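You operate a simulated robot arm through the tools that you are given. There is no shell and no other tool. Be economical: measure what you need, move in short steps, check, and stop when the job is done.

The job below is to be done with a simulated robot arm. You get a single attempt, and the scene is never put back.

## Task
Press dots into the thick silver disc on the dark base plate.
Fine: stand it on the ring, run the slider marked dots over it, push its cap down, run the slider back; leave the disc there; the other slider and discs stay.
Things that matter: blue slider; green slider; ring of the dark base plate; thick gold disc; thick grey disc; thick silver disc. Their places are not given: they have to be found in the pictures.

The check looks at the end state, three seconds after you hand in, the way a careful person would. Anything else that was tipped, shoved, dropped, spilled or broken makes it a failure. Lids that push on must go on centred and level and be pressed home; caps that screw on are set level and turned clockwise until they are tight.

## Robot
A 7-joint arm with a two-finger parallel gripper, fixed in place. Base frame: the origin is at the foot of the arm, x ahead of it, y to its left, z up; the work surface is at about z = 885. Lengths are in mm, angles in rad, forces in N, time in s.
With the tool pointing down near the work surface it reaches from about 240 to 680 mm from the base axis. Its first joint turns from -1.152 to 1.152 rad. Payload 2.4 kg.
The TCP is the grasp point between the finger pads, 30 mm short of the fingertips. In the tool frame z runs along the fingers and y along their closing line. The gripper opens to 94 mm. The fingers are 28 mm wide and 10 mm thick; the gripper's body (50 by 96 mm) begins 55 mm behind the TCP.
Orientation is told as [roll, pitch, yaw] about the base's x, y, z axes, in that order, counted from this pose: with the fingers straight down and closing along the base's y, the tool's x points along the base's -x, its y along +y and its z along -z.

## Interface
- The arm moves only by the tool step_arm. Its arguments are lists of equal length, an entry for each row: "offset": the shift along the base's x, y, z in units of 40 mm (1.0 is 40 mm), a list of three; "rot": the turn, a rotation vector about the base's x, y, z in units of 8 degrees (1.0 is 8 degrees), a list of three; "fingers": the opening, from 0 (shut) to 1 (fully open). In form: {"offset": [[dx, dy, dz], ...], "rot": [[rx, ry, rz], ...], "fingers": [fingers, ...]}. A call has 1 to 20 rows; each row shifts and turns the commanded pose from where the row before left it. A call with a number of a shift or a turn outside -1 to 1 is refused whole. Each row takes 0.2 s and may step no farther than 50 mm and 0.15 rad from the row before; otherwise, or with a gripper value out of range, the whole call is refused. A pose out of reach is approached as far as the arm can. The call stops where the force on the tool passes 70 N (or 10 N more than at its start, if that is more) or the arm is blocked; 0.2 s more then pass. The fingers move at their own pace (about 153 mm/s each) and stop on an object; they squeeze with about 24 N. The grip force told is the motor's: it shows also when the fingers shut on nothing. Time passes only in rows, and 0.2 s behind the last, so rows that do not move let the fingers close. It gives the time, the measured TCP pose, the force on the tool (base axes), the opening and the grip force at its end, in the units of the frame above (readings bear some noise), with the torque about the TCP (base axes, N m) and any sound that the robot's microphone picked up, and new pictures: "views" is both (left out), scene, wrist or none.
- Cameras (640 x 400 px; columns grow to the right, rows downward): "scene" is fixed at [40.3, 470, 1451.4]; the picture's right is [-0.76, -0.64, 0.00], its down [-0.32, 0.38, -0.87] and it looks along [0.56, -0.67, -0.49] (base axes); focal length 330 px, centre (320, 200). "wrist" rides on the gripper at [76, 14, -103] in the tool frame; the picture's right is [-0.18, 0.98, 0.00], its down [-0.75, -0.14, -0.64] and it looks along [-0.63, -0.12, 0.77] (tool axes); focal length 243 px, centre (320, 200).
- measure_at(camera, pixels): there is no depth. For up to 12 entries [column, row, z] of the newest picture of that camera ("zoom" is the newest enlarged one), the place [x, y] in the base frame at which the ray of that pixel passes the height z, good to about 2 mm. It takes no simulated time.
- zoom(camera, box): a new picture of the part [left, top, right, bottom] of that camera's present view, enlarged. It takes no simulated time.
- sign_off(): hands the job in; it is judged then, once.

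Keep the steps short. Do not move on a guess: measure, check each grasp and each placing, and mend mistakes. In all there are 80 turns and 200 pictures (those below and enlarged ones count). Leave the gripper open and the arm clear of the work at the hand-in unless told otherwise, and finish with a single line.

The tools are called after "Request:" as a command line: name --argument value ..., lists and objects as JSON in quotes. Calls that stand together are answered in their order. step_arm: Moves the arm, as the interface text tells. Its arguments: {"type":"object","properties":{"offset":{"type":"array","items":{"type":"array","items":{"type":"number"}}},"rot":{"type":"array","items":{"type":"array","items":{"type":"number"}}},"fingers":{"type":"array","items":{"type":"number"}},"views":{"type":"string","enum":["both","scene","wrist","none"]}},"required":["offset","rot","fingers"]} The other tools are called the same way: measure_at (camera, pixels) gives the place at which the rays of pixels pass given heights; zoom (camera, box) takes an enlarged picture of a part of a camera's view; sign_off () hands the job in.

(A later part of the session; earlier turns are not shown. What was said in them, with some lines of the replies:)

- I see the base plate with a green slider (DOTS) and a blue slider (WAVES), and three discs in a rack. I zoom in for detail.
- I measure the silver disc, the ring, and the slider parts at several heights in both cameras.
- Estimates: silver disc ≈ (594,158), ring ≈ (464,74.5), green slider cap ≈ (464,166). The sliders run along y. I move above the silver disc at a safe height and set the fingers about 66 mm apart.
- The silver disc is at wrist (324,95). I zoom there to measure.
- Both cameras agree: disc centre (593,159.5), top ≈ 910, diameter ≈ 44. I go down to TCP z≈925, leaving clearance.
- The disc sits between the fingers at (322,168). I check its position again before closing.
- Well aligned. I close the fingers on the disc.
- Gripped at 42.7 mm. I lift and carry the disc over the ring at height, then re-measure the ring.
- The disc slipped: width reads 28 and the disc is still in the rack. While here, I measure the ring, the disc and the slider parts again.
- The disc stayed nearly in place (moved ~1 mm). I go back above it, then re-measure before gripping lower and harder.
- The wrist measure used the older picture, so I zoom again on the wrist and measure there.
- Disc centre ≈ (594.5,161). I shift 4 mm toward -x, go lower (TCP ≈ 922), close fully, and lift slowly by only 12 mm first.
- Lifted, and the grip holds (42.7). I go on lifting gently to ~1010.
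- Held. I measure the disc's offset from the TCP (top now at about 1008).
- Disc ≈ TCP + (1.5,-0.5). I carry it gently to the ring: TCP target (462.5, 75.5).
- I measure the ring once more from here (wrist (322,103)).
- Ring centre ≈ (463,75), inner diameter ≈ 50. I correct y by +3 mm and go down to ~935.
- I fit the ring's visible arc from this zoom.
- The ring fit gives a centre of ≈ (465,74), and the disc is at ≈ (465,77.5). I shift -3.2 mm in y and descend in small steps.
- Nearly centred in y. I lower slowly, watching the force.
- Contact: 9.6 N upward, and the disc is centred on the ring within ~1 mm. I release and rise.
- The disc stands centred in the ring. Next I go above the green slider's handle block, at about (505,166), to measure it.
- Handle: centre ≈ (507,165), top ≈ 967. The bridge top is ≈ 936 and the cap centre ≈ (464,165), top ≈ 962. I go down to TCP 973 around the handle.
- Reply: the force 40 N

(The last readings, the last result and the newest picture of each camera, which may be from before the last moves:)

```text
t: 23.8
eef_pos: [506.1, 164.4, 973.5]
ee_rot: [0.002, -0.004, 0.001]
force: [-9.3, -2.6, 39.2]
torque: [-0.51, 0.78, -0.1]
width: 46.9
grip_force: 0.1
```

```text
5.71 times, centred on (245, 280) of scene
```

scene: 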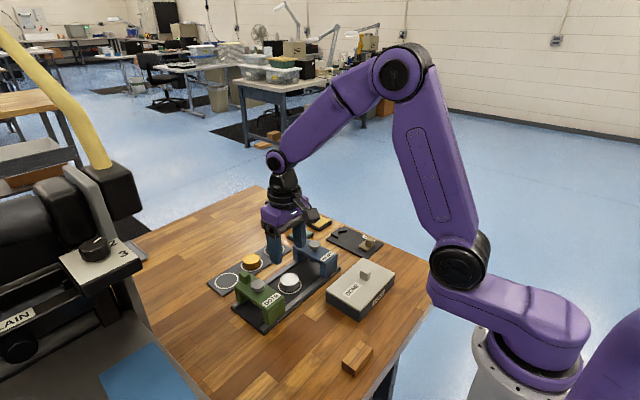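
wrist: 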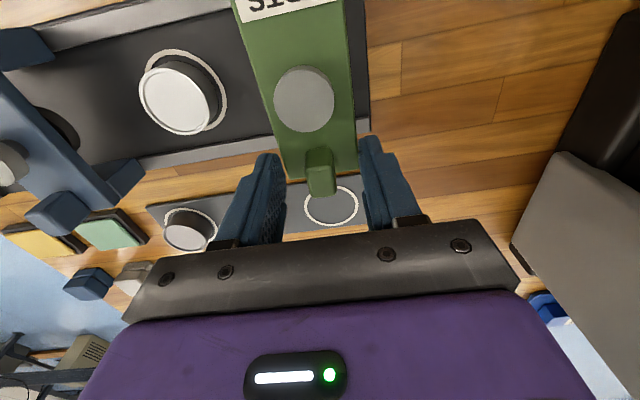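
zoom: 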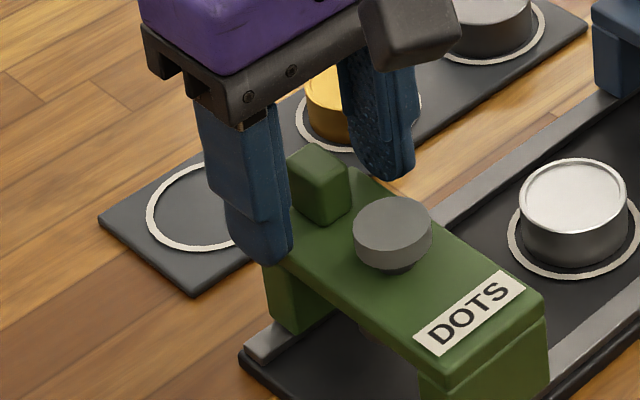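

The fingertips already touch the bridge top (39 N). I back up 5 mm at once, then close on the handle.

Request:
step_arm --offset '[[0, 0, 0.13], [0, 0, 0], [0, 0, 0], [0, 0, 0], [0, 0, 0]]' --rot '[[0, 0, 0], [0, 0, 0], [0, 0, 0], [0, 0, 0], [0, 0, 0]]' --fingers '[0.5, 0.5, 0, 0, 0]'

Request:
zoom --camera "scene" --box '[205, 245, 285, 315]'

```text
t: 25.0
eef_pos: [506.3, 164.6, 977.6]
ee_rot: [-0.002, 0.001, 0.0]
force: [-2.1, 1.5, -17.4]
torque: [0.16, -1.22, -0.04]
width: 15.7
grip_force: 44.6
```

scene: 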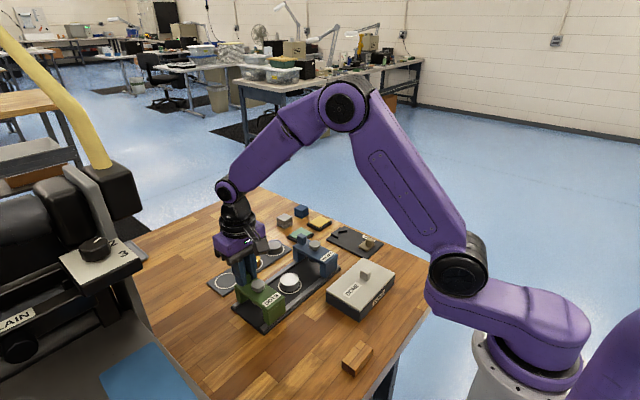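
wrist: 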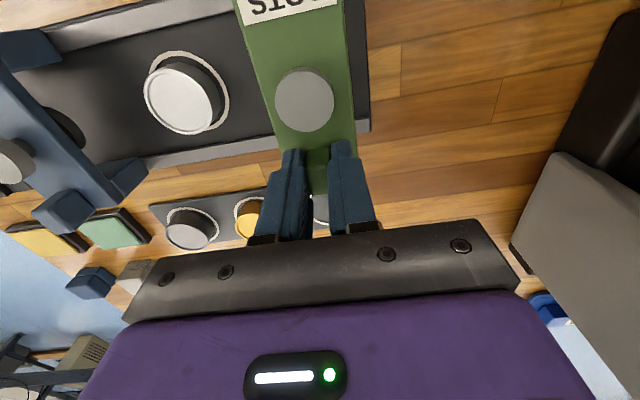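

```text
5.71 times, centred on (245, 280) of scene
```

zoom: 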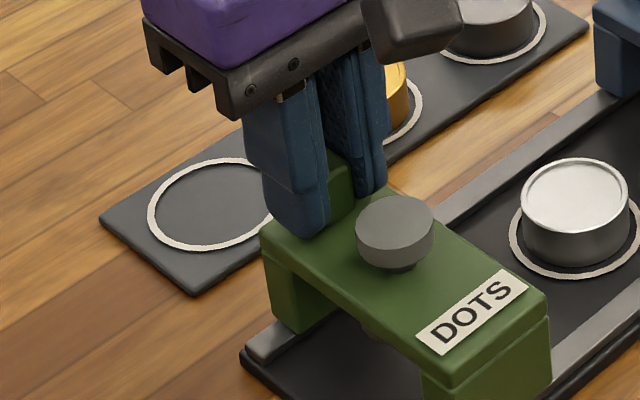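

The handle is gripped (15.7 mm), but the tool is pulling up with 17 N. I ease down 2 mm.

Request:
step_arm --offset '[[0, 0, -0.05], [0, 0, 0]]' --rot '[[0, 0, 0], [0, 0, 0]]' --fingers '[0, 0]' --views "none"

```text
t: 25.6
eef_pos: [504.3, 165.5, 977.2]
ee_rot: [0.0, -0.001, -0.001]
force: [-8.9, -1.8, 15.7]
torque: [-0.01, 1.42, 0.08]
width: 15.8
grip_force: 45.3
```

Request:
step_arm --offset '[[0, 0, 0.025], [0, 0, 0]]' --rot '[[0, 0, 0], [0, 0, 0]]' --fingers '[0, 0]' --views "none"

```text
t: 26.2
eef_pos: [505.4, 164.3, 978.4]
ee_rot: [-0.001, -0.001, 0.0]
force: [-5.5, 0.8, 2.3]
torque: [0.15, 0.87, -0.04]
width: 15.9
grip_force: 45.1
```

Forces are near zero now. I slide -y by 20 mm in small rows and check.

Request:
step_arm --offset '[[0, -0.1, 0], [0, -0.1, 0], [0, -0.15, 0], [0, -0.15, 0], [0, 0, 0]]' --rot '[[0, 0, 0], [0, 0, 0], [0, 0, 0], [0, 0, 0], [0, 0, 0]]' --fingers '[0, 0, 0, 0, 0]'

Request:
zoom --camera "scene" --box '[215, 245, 315, 335]'

```text
t: 27.4
eef_pos: [505.5, 142.9, 978.2]
ee_rot: [-0.002, 0.0, 0.0]
force: [-3.8, -1.1, -20.3]
torque: [0.02, -0.99, 0.09]
width: 15.7
grip_force: 45.1
```

scene: 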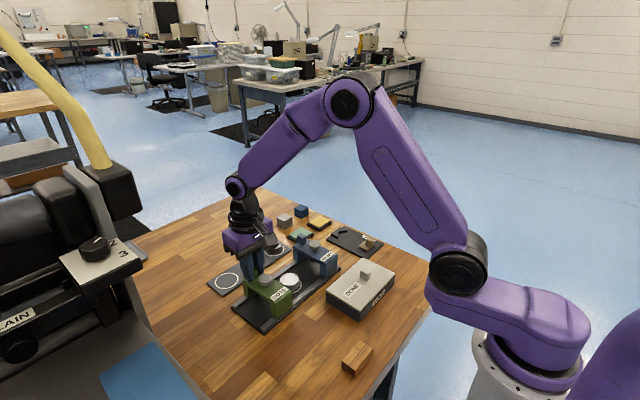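
wrist: 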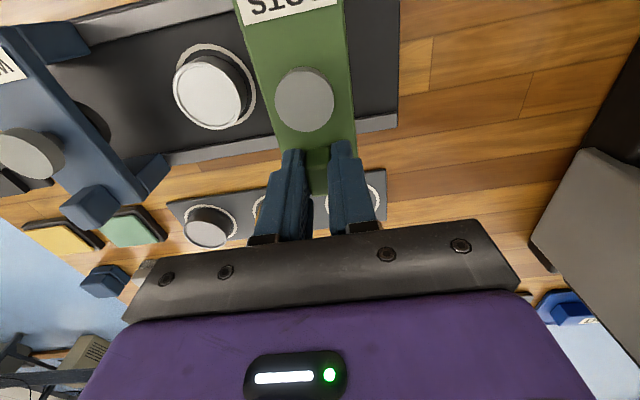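

```text
4.44 times, centred on (265, 290) of scene
```

zoom: 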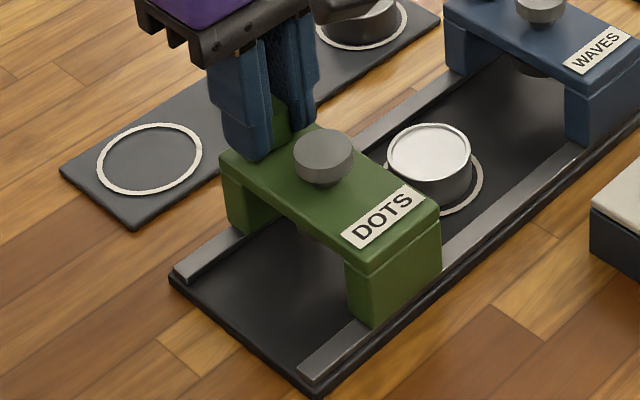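

It slides freely. I ease down by 0.5 mm and slide on by 48 mm.

Request:
step_arm --offset '[[0, -0.1, -0.015], [0, -0.2, 0], [0, -0.2, 0], [0, -0.2, 0], [0, -0.2, 0], [0, -0.2, 0], [0, -0.1, 0], [0, 0, 0]]' --rot '[[0, 0, 0], [0, 0, 0], [0, 0, 0], [0, 0, 0], [0, 0, 0], [0, 0, 0], [0, 0, 0], [0, 0, 0]]' --fingers '[0, 0, 0, 0, 0, 0, 0, 0]'

Request:
zoom --camera "scene" --box '[235, 235, 335, 325]'

```text
t: 29.2
eef_pos: [505.3, 97.1, 977.8]
ee_rot: [0.0, 0.005, 0.0]
force: [-6.7, 0.4, -20.1]
torque: [0.2, -0.8, 0.07]
width: 16.1
grip_force: 44.8
```

scene: 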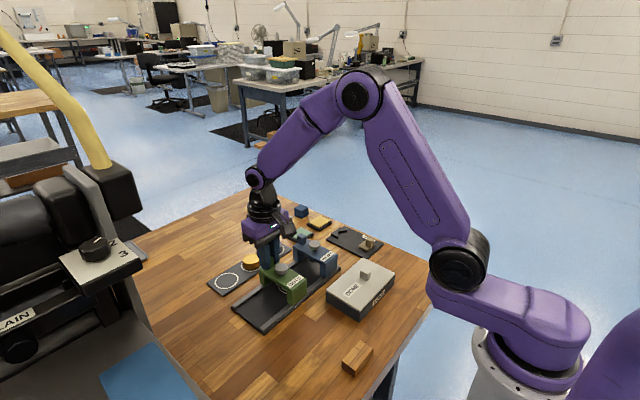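
wrist: 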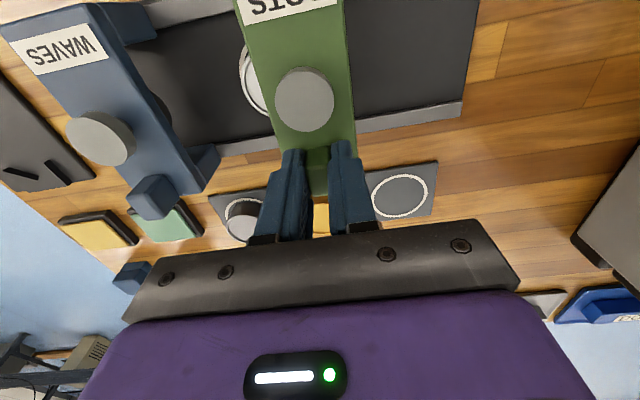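

```text
4.44 times, centred on (285, 280) of scene
```

zoom: 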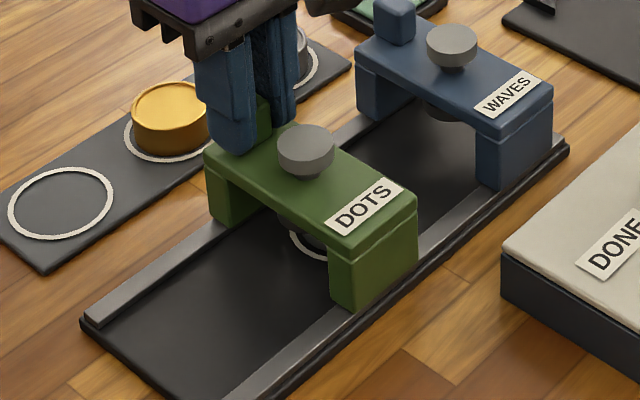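

22 mm remain. I move on in small rows, easing down slightly.

Request:
step_arm --offset '[[0, -0.15, -0.02], [0, -0.15, 0], [0, -0.15, 0], [0, -0.09, 0], [0, 0, 0], [0, 0, 0]]' --rot '[[0, 0, 0], [0, 0, 0], [0, 0, 0], [0, 0, 0], [0, 0, 0], [0, 0, 0]]' --fingers '[0, 0, 0, 0, 0, 0]'

Request:
zoom --camera "scene" --box '[255, 245, 325, 315]'

Request:
measure_at --camera "wrist" --pixels '[[305, 99, 963], [305, 99, 966], [305, 99, 969]]'

```text
t: 30.6
eef_pos: [504.3, 73.4, 977.0]
ee_rot: [0.0, 0.0, -0.001]
force: [-11.2, 1.4, 8.2]
torque: [0.06, 1.3, 0.0]
width: 15.8
grip_force: 45.6
```

scene: 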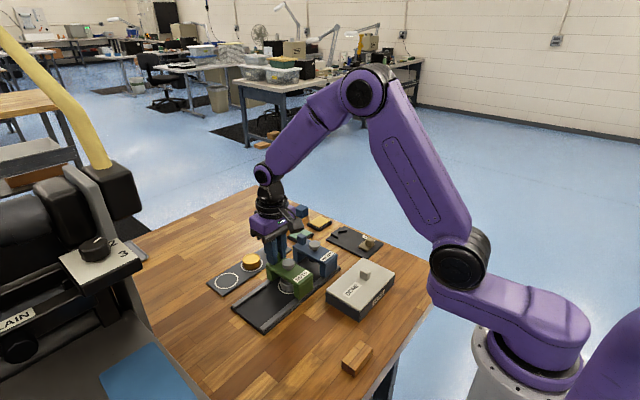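
wrist: 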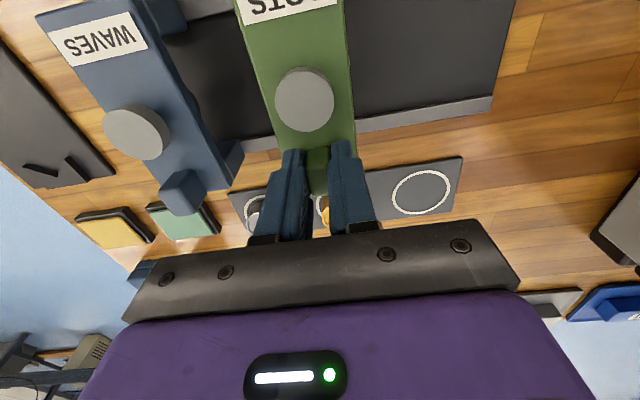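

```text
5.71 times, centred on (290, 280) of scene
```

zoom: 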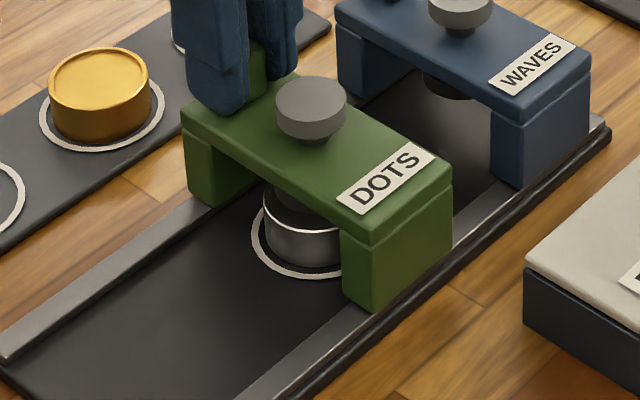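

```text
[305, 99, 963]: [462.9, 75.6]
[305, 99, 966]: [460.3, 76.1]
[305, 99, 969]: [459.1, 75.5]
```

The cap measures y ≈ 75.3, close to the disc's ~74.5. I look closer under the bridge.

Request:
zoom --camera "scene" --box '[270, 255, 320, 305]'

```text
8.00 times, centred on (295, 280) of scene
```

zoom: 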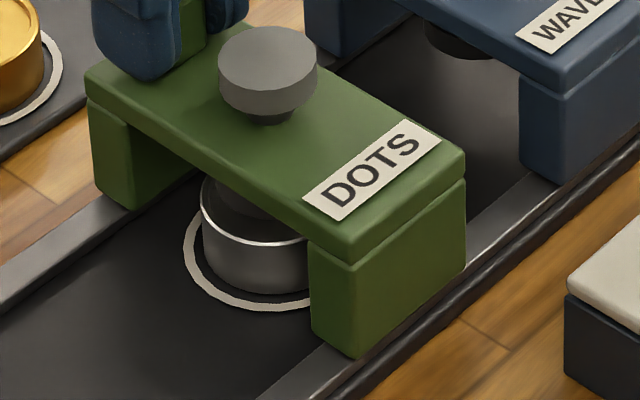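

The punch sits over the disc, well aligned. I open the fingers and rise straight off the handle.

Request:
step_arm --offset '[[0, 0, 0], [0, 0, 0], [0, 0, 0.2], [0, 0, 0.6], [0, 0, 0.6], [0, 0, 0]]' --rot '[[0, 0, 0], [0, 0, 0], [0, 0, 0], [0, 0, 0], [0, 0, 0], [0, 0, 0]]' --fingers '[0.45, 0.45, 0.45, 0.45, 0.45, 0.45]'

Request:
measure_at --camera "wrist" --pixels '[[305, 80, 965]]'

Request:
zoom --camera "wrist" --box '[220, 20, 380, 140]'

```text
t: 32.0
eef_pos: [507.7, 75.9, 1033.3]
ee_rot: [0.0, 0.0, 0.0]
force: [-0.5, -0.3, -0.3]
torque: [0.01, 0.01, -0.03]
width: 42.5
grip_force: 0.1
```

scene: 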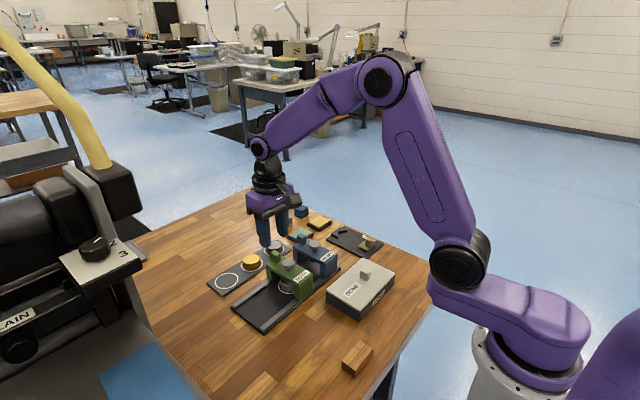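
wrist: 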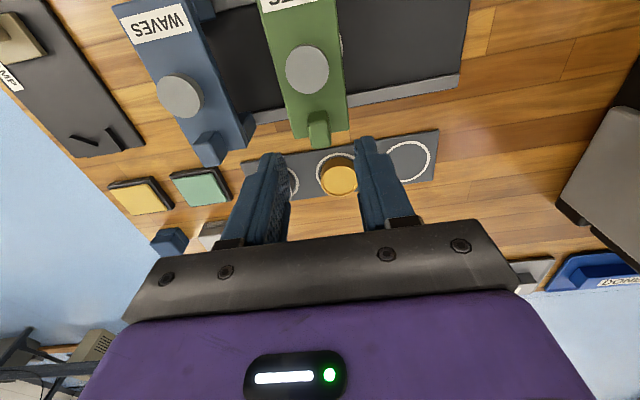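

```text
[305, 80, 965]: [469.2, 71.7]
```

```text
3.33 times, centred on (300, 80) of wrist
```

zoom: 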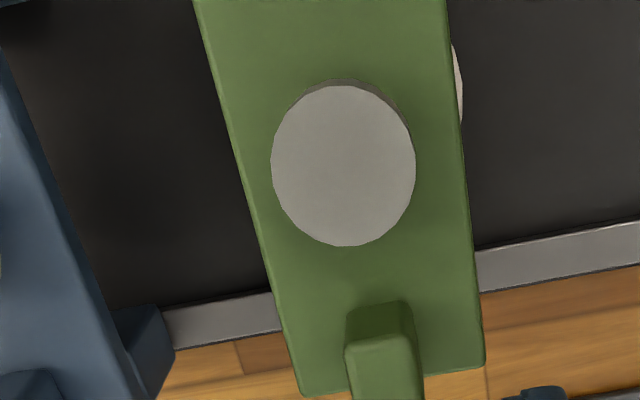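

Request:
measure_at --camera "zoom" --pixels '[[343, 165, 963], [343, 165, 968], [271, 165, 965], [415, 165, 965], [343, 83, 965], [343, 246, 965]]'

```text
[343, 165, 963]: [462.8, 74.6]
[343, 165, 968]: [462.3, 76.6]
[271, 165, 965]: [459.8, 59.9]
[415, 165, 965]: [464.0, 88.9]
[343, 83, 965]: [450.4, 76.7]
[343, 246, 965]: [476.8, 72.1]
```

The cap is at (463,75), matching the disc. I move over it with the fingers shut and go down to just above it.

Request:
step_arm --offset '[[-0.55, -0.02, 0], [-0.56, 0, 0], [0, 0, 0], [0, 0, -0.4], [0, 0, -0.25], [0, 0, 0]]' --rot '[[0, 0, 0], [0, 0, 0], [0, 0, 0], [0, 0, 0], [0, 0, 0], [0, 0, 0]]' --fingers '[0, 0, 0, 0, 0, 0]'

Request:
zoom --camera "scene" --box '[255, 235, 325, 305]'

```text
t: 33.4
eef_pos: [462.4, 74.2, 1006.5]
ee_rot: [-0.001, 0.0, 0.001]
force: [-0.8, -0.8, 0.8]
torque: [0.0, -0.03, 0.0]
width: 0.0
grip_force: 23.7
```

scene: 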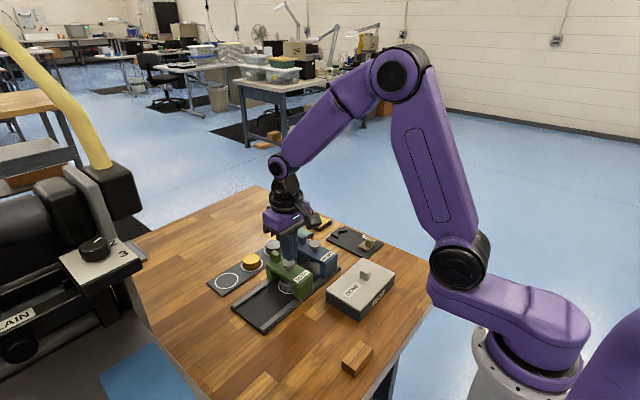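
wrist: 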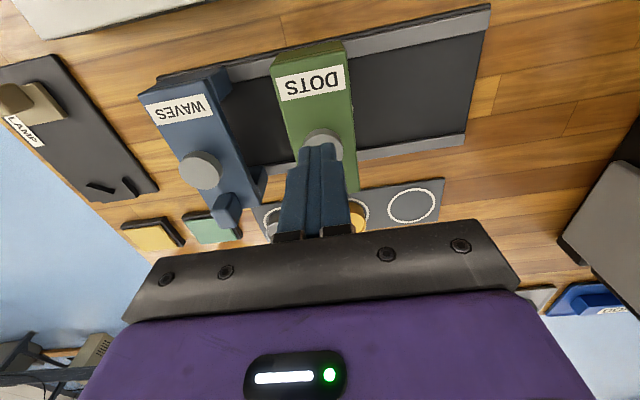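

```text
5.71 times, centred on (290, 270) of scene
```

zoom: 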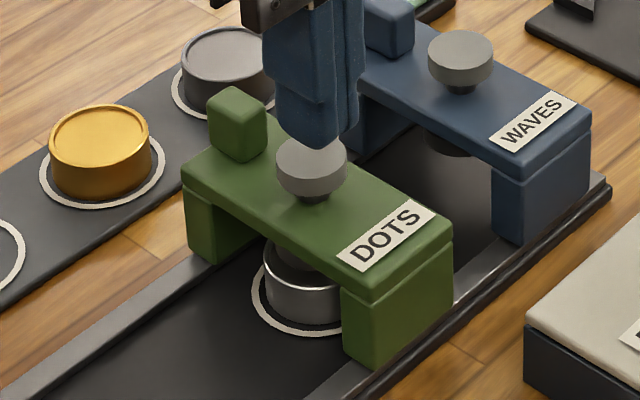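

The fingertips are over the cap. I press down in small rows; the call stops itself on high force.

Request:
step_arm --offset '[[0, 0, -0.15], [0, 0, -0.1], [0, 0, -0.1], [0, 0, -0.08], [0, 0, -0.05], [0, 0, 0]]' --rot '[[0, 0, 0], [0, 0, 0], [0, 0, 0], [0, 0, 0], [0, 0, 0], [0, 0, 0]]' --fingers '[0, 0, 0, 0, 0, 0]' --views "wrist"

Request:
zoom --camera "scene" --box '[255, 235, 325, 305]'

```text
t: 34.8
eef_pos: [461.4, 75.0, 988.0]
ee_rot: [0.001, 0.0, 0.001]
force: [-3.5, -1.1, 10.4]
torque: [-0.01, 0.07, -0.01]
width: 0.0
grip_force: 24.0
```

wrist: 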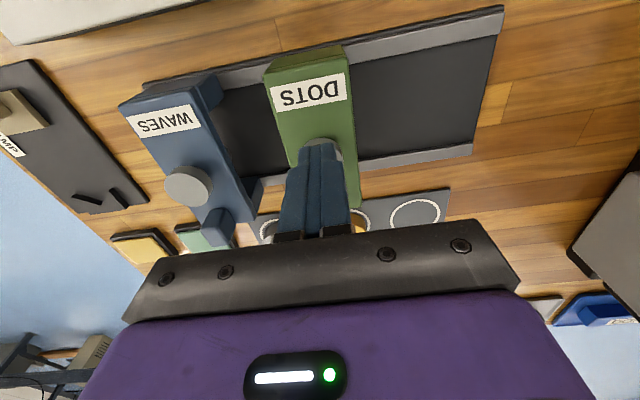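

```text
5.71 times, centred on (290, 270) of scene
```

zoom: 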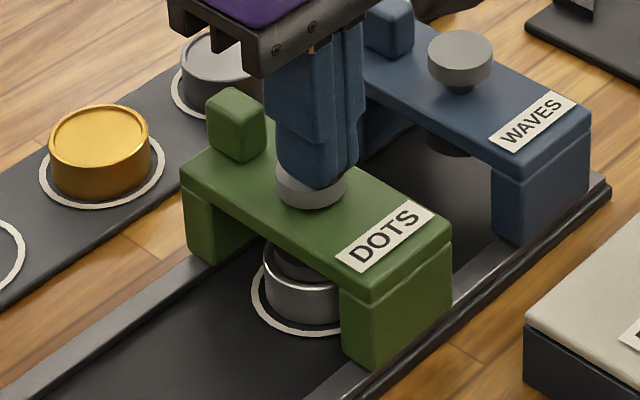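

The cap is moving down (10 N). I press on until it bottoms.

Request:
step_arm --offset '[[0, 0, -0.05], [0, 0, -0.05], [0, 0, -0.05], [0, 0, -0.05], [0, 0, -0.05], [0, 0, -0.05], [0, 0, 0]]' --rot '[[0, 0, 0], [0, 0, 0], [0, 0, 0], [0, 0, 0], [0, 0, 0], [0, 0, 0], [0, 0, 0]]' --fingers '[0, 0, 0, 0, 0, 0, 0]' --views "none"

Request:
zoom --camera "scene" --box '[265, 245, 315, 295]'

```text
t: 35.5
eef_pos: [460.2, 74.5, 987.0]
ee_rot: [0.0, -0.003, 0.0]
force: [-11.4, -1.0, 24.3]
torque: [-0.02, 0.36, -0.04]
width: 0.1
grip_force: 24.5
stopped in row 3: the force on the tool passed its limit at 75 N (the readings are from after the stop); the commanded pose is now the measured one
```

```text
8.00 times, centred on (290, 270) of scene
```

zoom: 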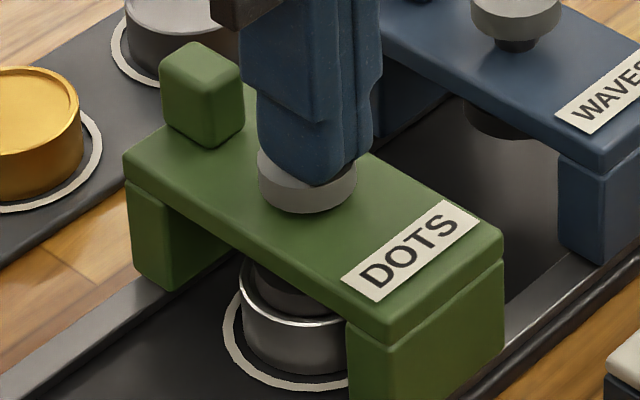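

It bottomed with 75 N, and the punch sits inside the disc rim. I press once more and hold it for a moment.

Request:
step_arm --offset '[[0, 0, -0.03], [0, 0, -0.02], [0, 0, 0], [0, 0, 0], [0, 0, 0]]' --rot '[[0, 0, 0], [0, 0, 0], [0, 0, 0], [0, 0, 0], [0, 0, 0]]' --fingers '[0, 0, 0, 0, 0]' --views "none"

```text
t: 36.1
eef_pos: [460.7, 74.7, 988.0]
ee_rot: [0.002, -0.006, 0.0]
force: [-11.5, -0.7, 24.6]
torque: [-0.03, 0.41, -0.01]
width: 0.1
grip_force: 24.1
stopped in row 3: the force on the tool passed its limit at 72 N (the readings are from after the stop); the commanded pose is now the measured one
```

Pressed home twice at over 70 N. I rise off the cap and look.

Request:
step_arm --offset '[[0, 0, 0.1], [0, 0, 0.3], [0, 0, 0.5], [0, 0, 0.4], [0, 0, 0]]' --rot '[[0, 0, 0], [0, 0, 0], [0, 0, 0], [0, 0, 0], [0, 0, 0]]' --fingers '[0, 0, 0, 0, 0]'

Request:
zoom --camera "scene" --box '[265, 245, 315, 295]'

```text
t: 37.3
eef_pos: [464.6, 74.9, 1038.9]
ee_rot: [0.001, -0.004, -0.001]
force: [-0.3, 0.3, -0.5]
torque: [0.04, -0.01, 0.02]
width: 0.2
grip_force: 24.1
```

scene: 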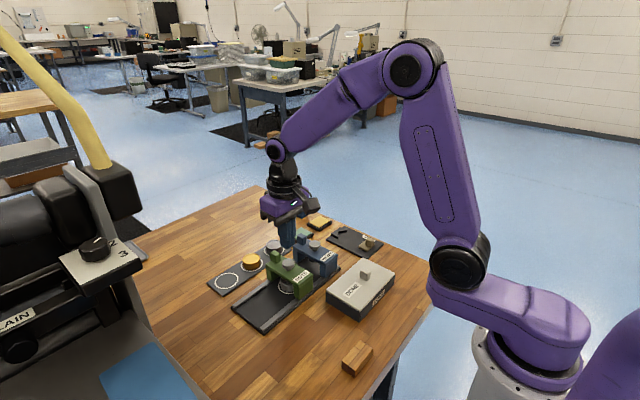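
wrist: 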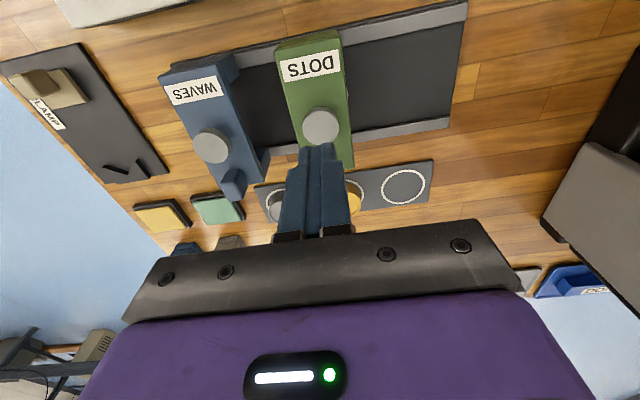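

```text
8.00 times, centred on (290, 270) of scene
```

zoom: 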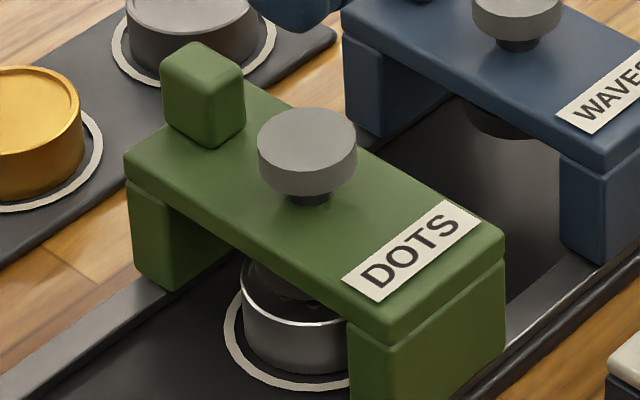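

The cap sprang back, and dark spots seem visible on the disc. I go back over the handle (506,75), open, and descend to ~979.

Request:
step_arm --offset '[[0.52, 0, 0], [0.52, 0, 0], [0, 0, 0], [0, 0, -0.5], [0, 0, -0.5], [0, 0, -0.45], [0, 0, 0]]' --rot '[[0, 0, 0], [0, 0, 0], [0, 0, 0], [0, 0, 0], [0, 0, 0], [0, 0, 0], [0, 0, 0]]' --fingers '[0.45, 0.45, 0.45, 0.45, 0.45, 0.45, 0.45]'

Request:
zoom --camera "scene" --box '[245, 225, 325, 295]'

```text
t: 38.9
eef_pos: [504.1, 77.0, 981.7]
ee_rot: [0.002, -0.006, -0.002]
force: [-0.6, -0.2, 0.3]
torque: [0.01, 0.03, -0.01]
width: 42.1
grip_force: 0.0
```

scene: 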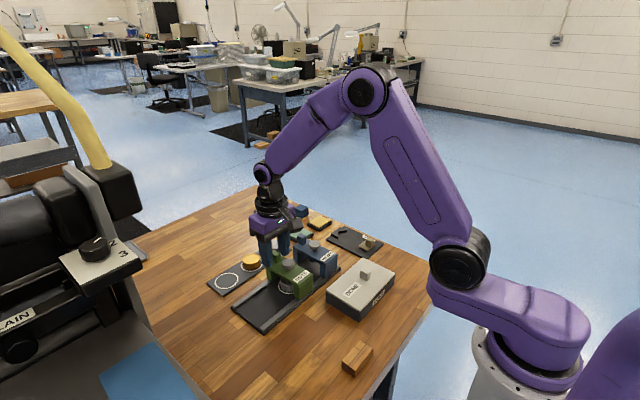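
wrist: 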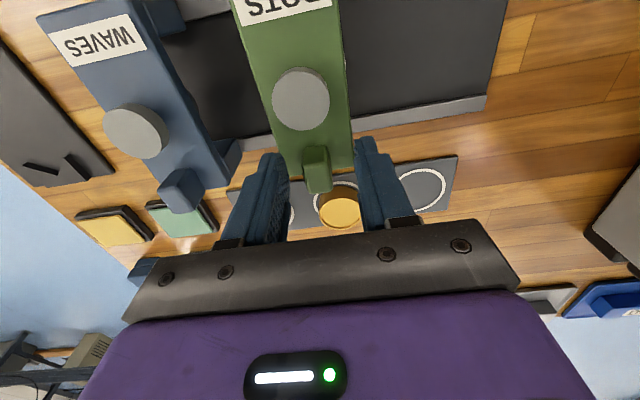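

```text
5.71 times, centred on (285, 260) of scene
```

zoom: 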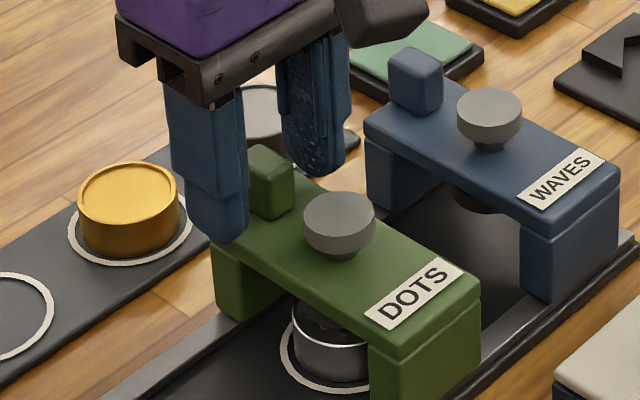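

The handle is between the fingers. I go down 3 mm, nudge y by -1.5 mm, and close.

Request:
step_arm --offset '[[0.03, -0.04, -0.08], [0, 0, 0], [0, 0, 0], [0, 0, 0], [0, 0, 0]]' --rot '[[0, 0, 0], [0, 0, 0], [0, 0, 0], [0, 0, 0], [0, 0, 0]]' --fingers '[0.45, 0.45, 0, 0, 0]' --views "none"

```text
t: 40.1
eef_pos: [505.8, 74.6, 977.9]
ee_rot: [0.002, -0.006, 0.001]
force: [-0.1, 2.2, -1.3]
torque: [-0.15, -0.16, -0.1]
width: 15.7
grip_force: 44.7
```

Gripped at 15.7 mm with low forces. I slide back +y by 50 mm first.

Request:
step_arm --offset '[[0, 0.1, 0], [0, 0.2, 0], [0, 0.2, 0], [0, 0.25, 0], [0, 0.25, 0], [0, 0.15, 0], [0, 0.1, 0], [0, 0, 0]]' --rot '[[0, 0, 0], [0, 0, 0], [0, 0, 0], [0, 0, 0], [0, 0, 0], [0, 0, 0], [0, 0, 0], [0, 0, 0]]' --fingers '[0, 0, 0, 0, 0, 0, 0, 0]'

Request:
zoom --camera "scene" --box '[225, 235, 325, 325]'

```text
t: 41.9
eef_pos: [505.6, 125.2, 978.4]
ee_rot: [0.003, -0.01, 0.001]
force: [1.8, 0.7, 33.6]
torque: [-0.32, 0.59, -0.11]
width: 15.7
grip_force: 44.8
```

scene: 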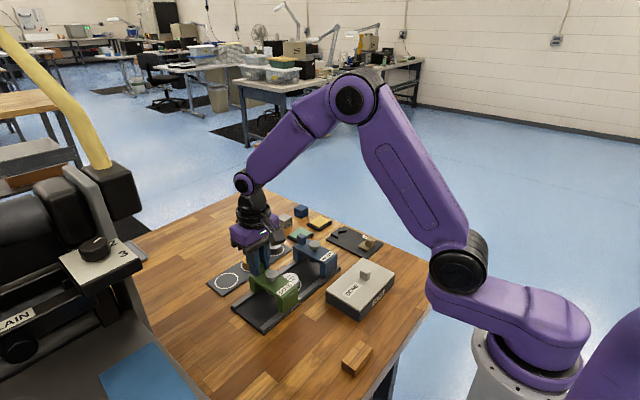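
wrist: 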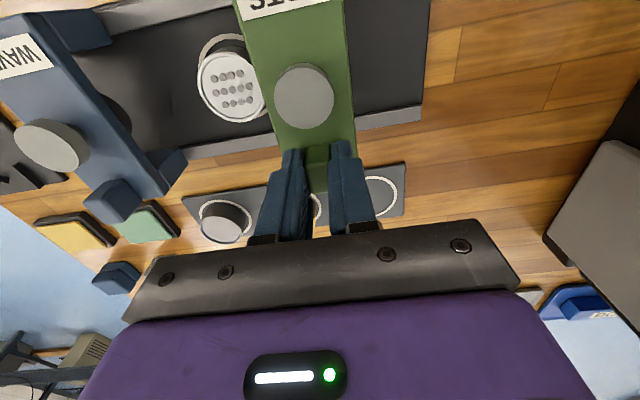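

```text
4.44 times, centred on (275, 280) of scene
```

zoom: 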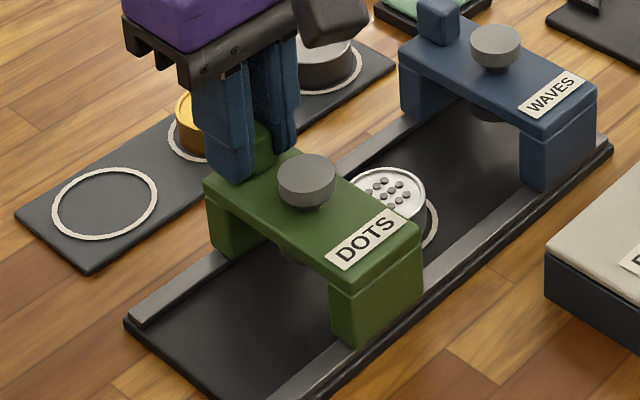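

The dots are on the disc. I slide the remaining 39 mm, easing up 1.5 mm (33 N upward reading).

Request:
step_arm --offset '[[0, 0.05, 0.035], [0, 0.2, 0], [0, 0.2, 0], [0, 0.2, 0], [0, 0.2, 0], [0, 0.12, 0], [0, 0, 0]]' --rot '[[0, 0, 0], [0, 0, 0], [0, 0, 0], [0, 0, 0], [0, 0, 0], [0, 0, 0], [0, 0, 0]]' --fingers '[0, 0, 0, 0, 0, 0, 0]'

Request:
zoom --camera "scene" --box '[225, 255, 305, 335]'

```text
t: 43.5
eef_pos: [506.2, 163.4, 977.6]
ee_rot: [0.002, -0.006, 0.0]
force: [17.6, 0.3, 2.7]
torque: [-0.23, 0.45, 0.01]
width: 15.6
grip_force: 44.8
```

scene: 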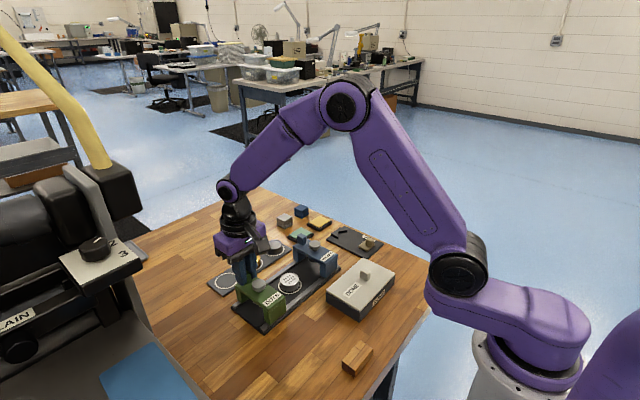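
wrist: 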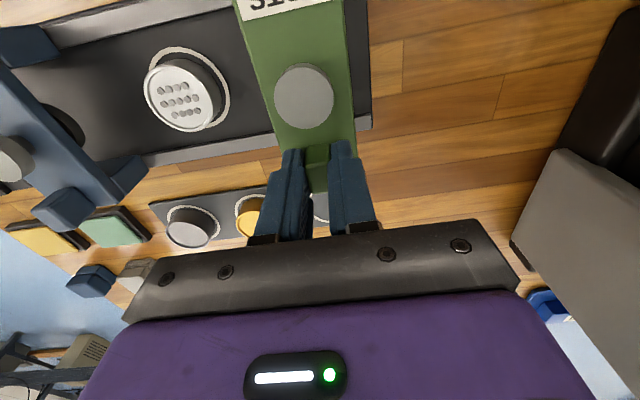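

```text
5.00 times, centred on (265, 295) of scene
```

zoom: 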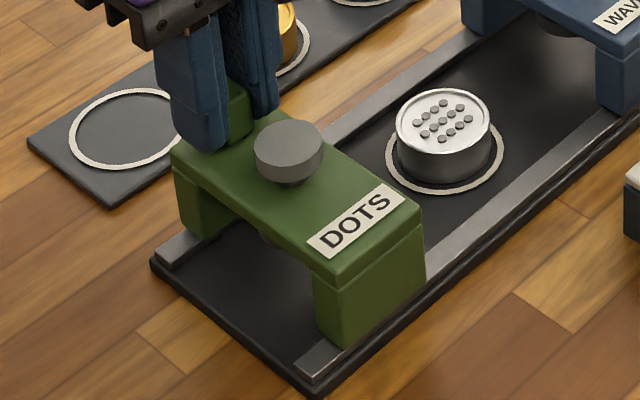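

Compared with the start, the cap was at (284,153) and is now at (288,152), about 2 mm short. I move +2 mm, then release and rise.

Request:
step_arm --offset '[[0, 0.05, 0], [0, 0, 0], [0, 0, 0], [0, 0, 0], [0, 0, 0.2], [0, 0, 0.6], [0, 0, 0.9], [0, 0, 0.9], [0, 0, 0]]' --rot '[[0, 0, 0], [0, 0, 0], [0, 0, 0], [0, 0, 0], [0, 0, 0], [0, 0, 0], [0, 0, 0], [0, 0, 0], [0, 0, 0]]' --fingers '[0, 0, 0.45, 0.45, 0.45, 0.45, 0.45, 0.45, 0.45]'

Request:
zoom --camera "scene" --box '[225, 255, 305, 335]'

Request:
zoom --camera "scene" --box '[200, 190, 360, 340]'

```text
t: 45.5
eef_pos: [504.4, 164.5, 1084.2]
ee_rot: [0.001, -0.003, 0.001]
force: [0.6, -0.5, 0.2]
torque: [0.04, 0.01, -0.03]
width: 42.0
grip_force: 0.1
```

scene: 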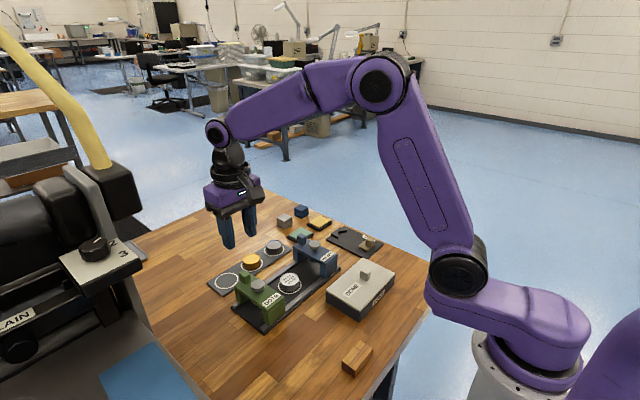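
wrist: 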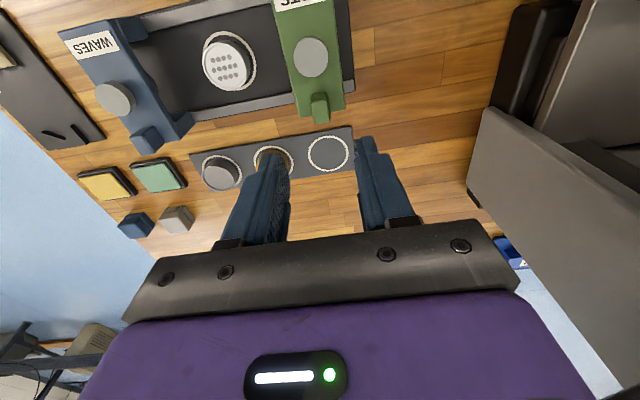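

```text
5.00 times, centred on (265, 295) of scene
```

zoom: 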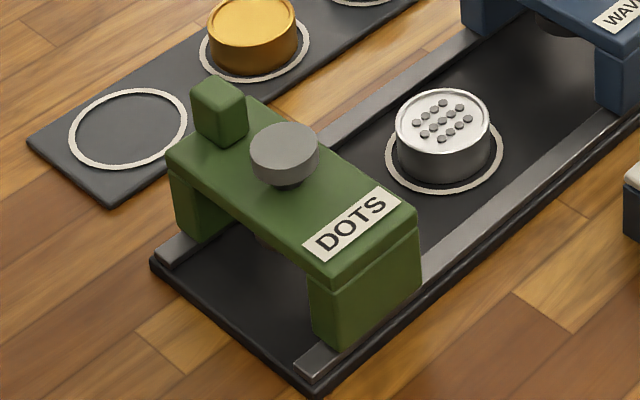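

```text
2.67 times, centred on (280, 265) of scene
```

zoom: 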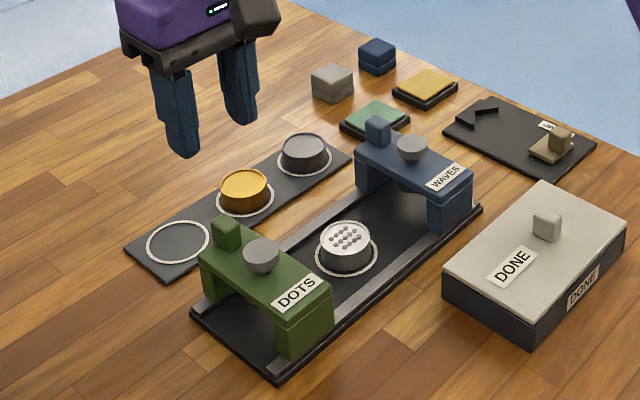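

The slider is back where it started and the dotted disc stands on the ring. Nothing else moved. I raise and open the gripper fully, then hand in.

Request:
step_arm --offset '[[0, 0, 0.9], [0, 0, 0.9], [0, 0, 0]]' --rot '[[0, 0, 0], [0, 0, 0], [0, 0, 0]]' --fingers '[0.45, 1, 1]' --views "scene"

Request:
sign_off

```text
t: 46.3
eef_pos: [502.2, 168.2, 1154.4]
ee_rot: [0.001, -0.004, -0.001]
force: [1.4, 0.0, 0.5]
torque: [-0.04, 0.02, 0.02]
width: 94.1
grip_force: 0.0
```

scene: 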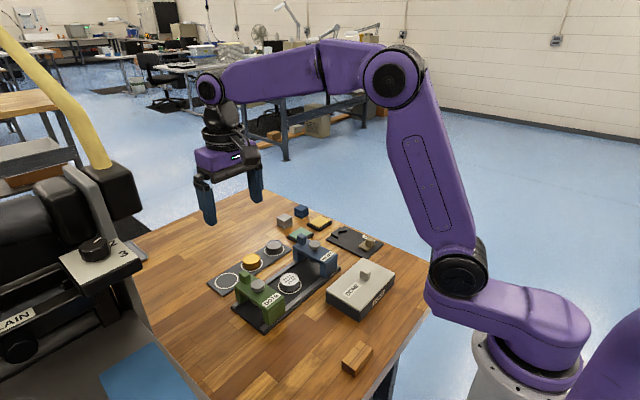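

```text
The job is handed in.
```

The silver disc stands on the ring with dots pressed into it, the green dots slider is back at its start, the blue slider and the other discs were not moved, and the arm is clear with the gripper open.
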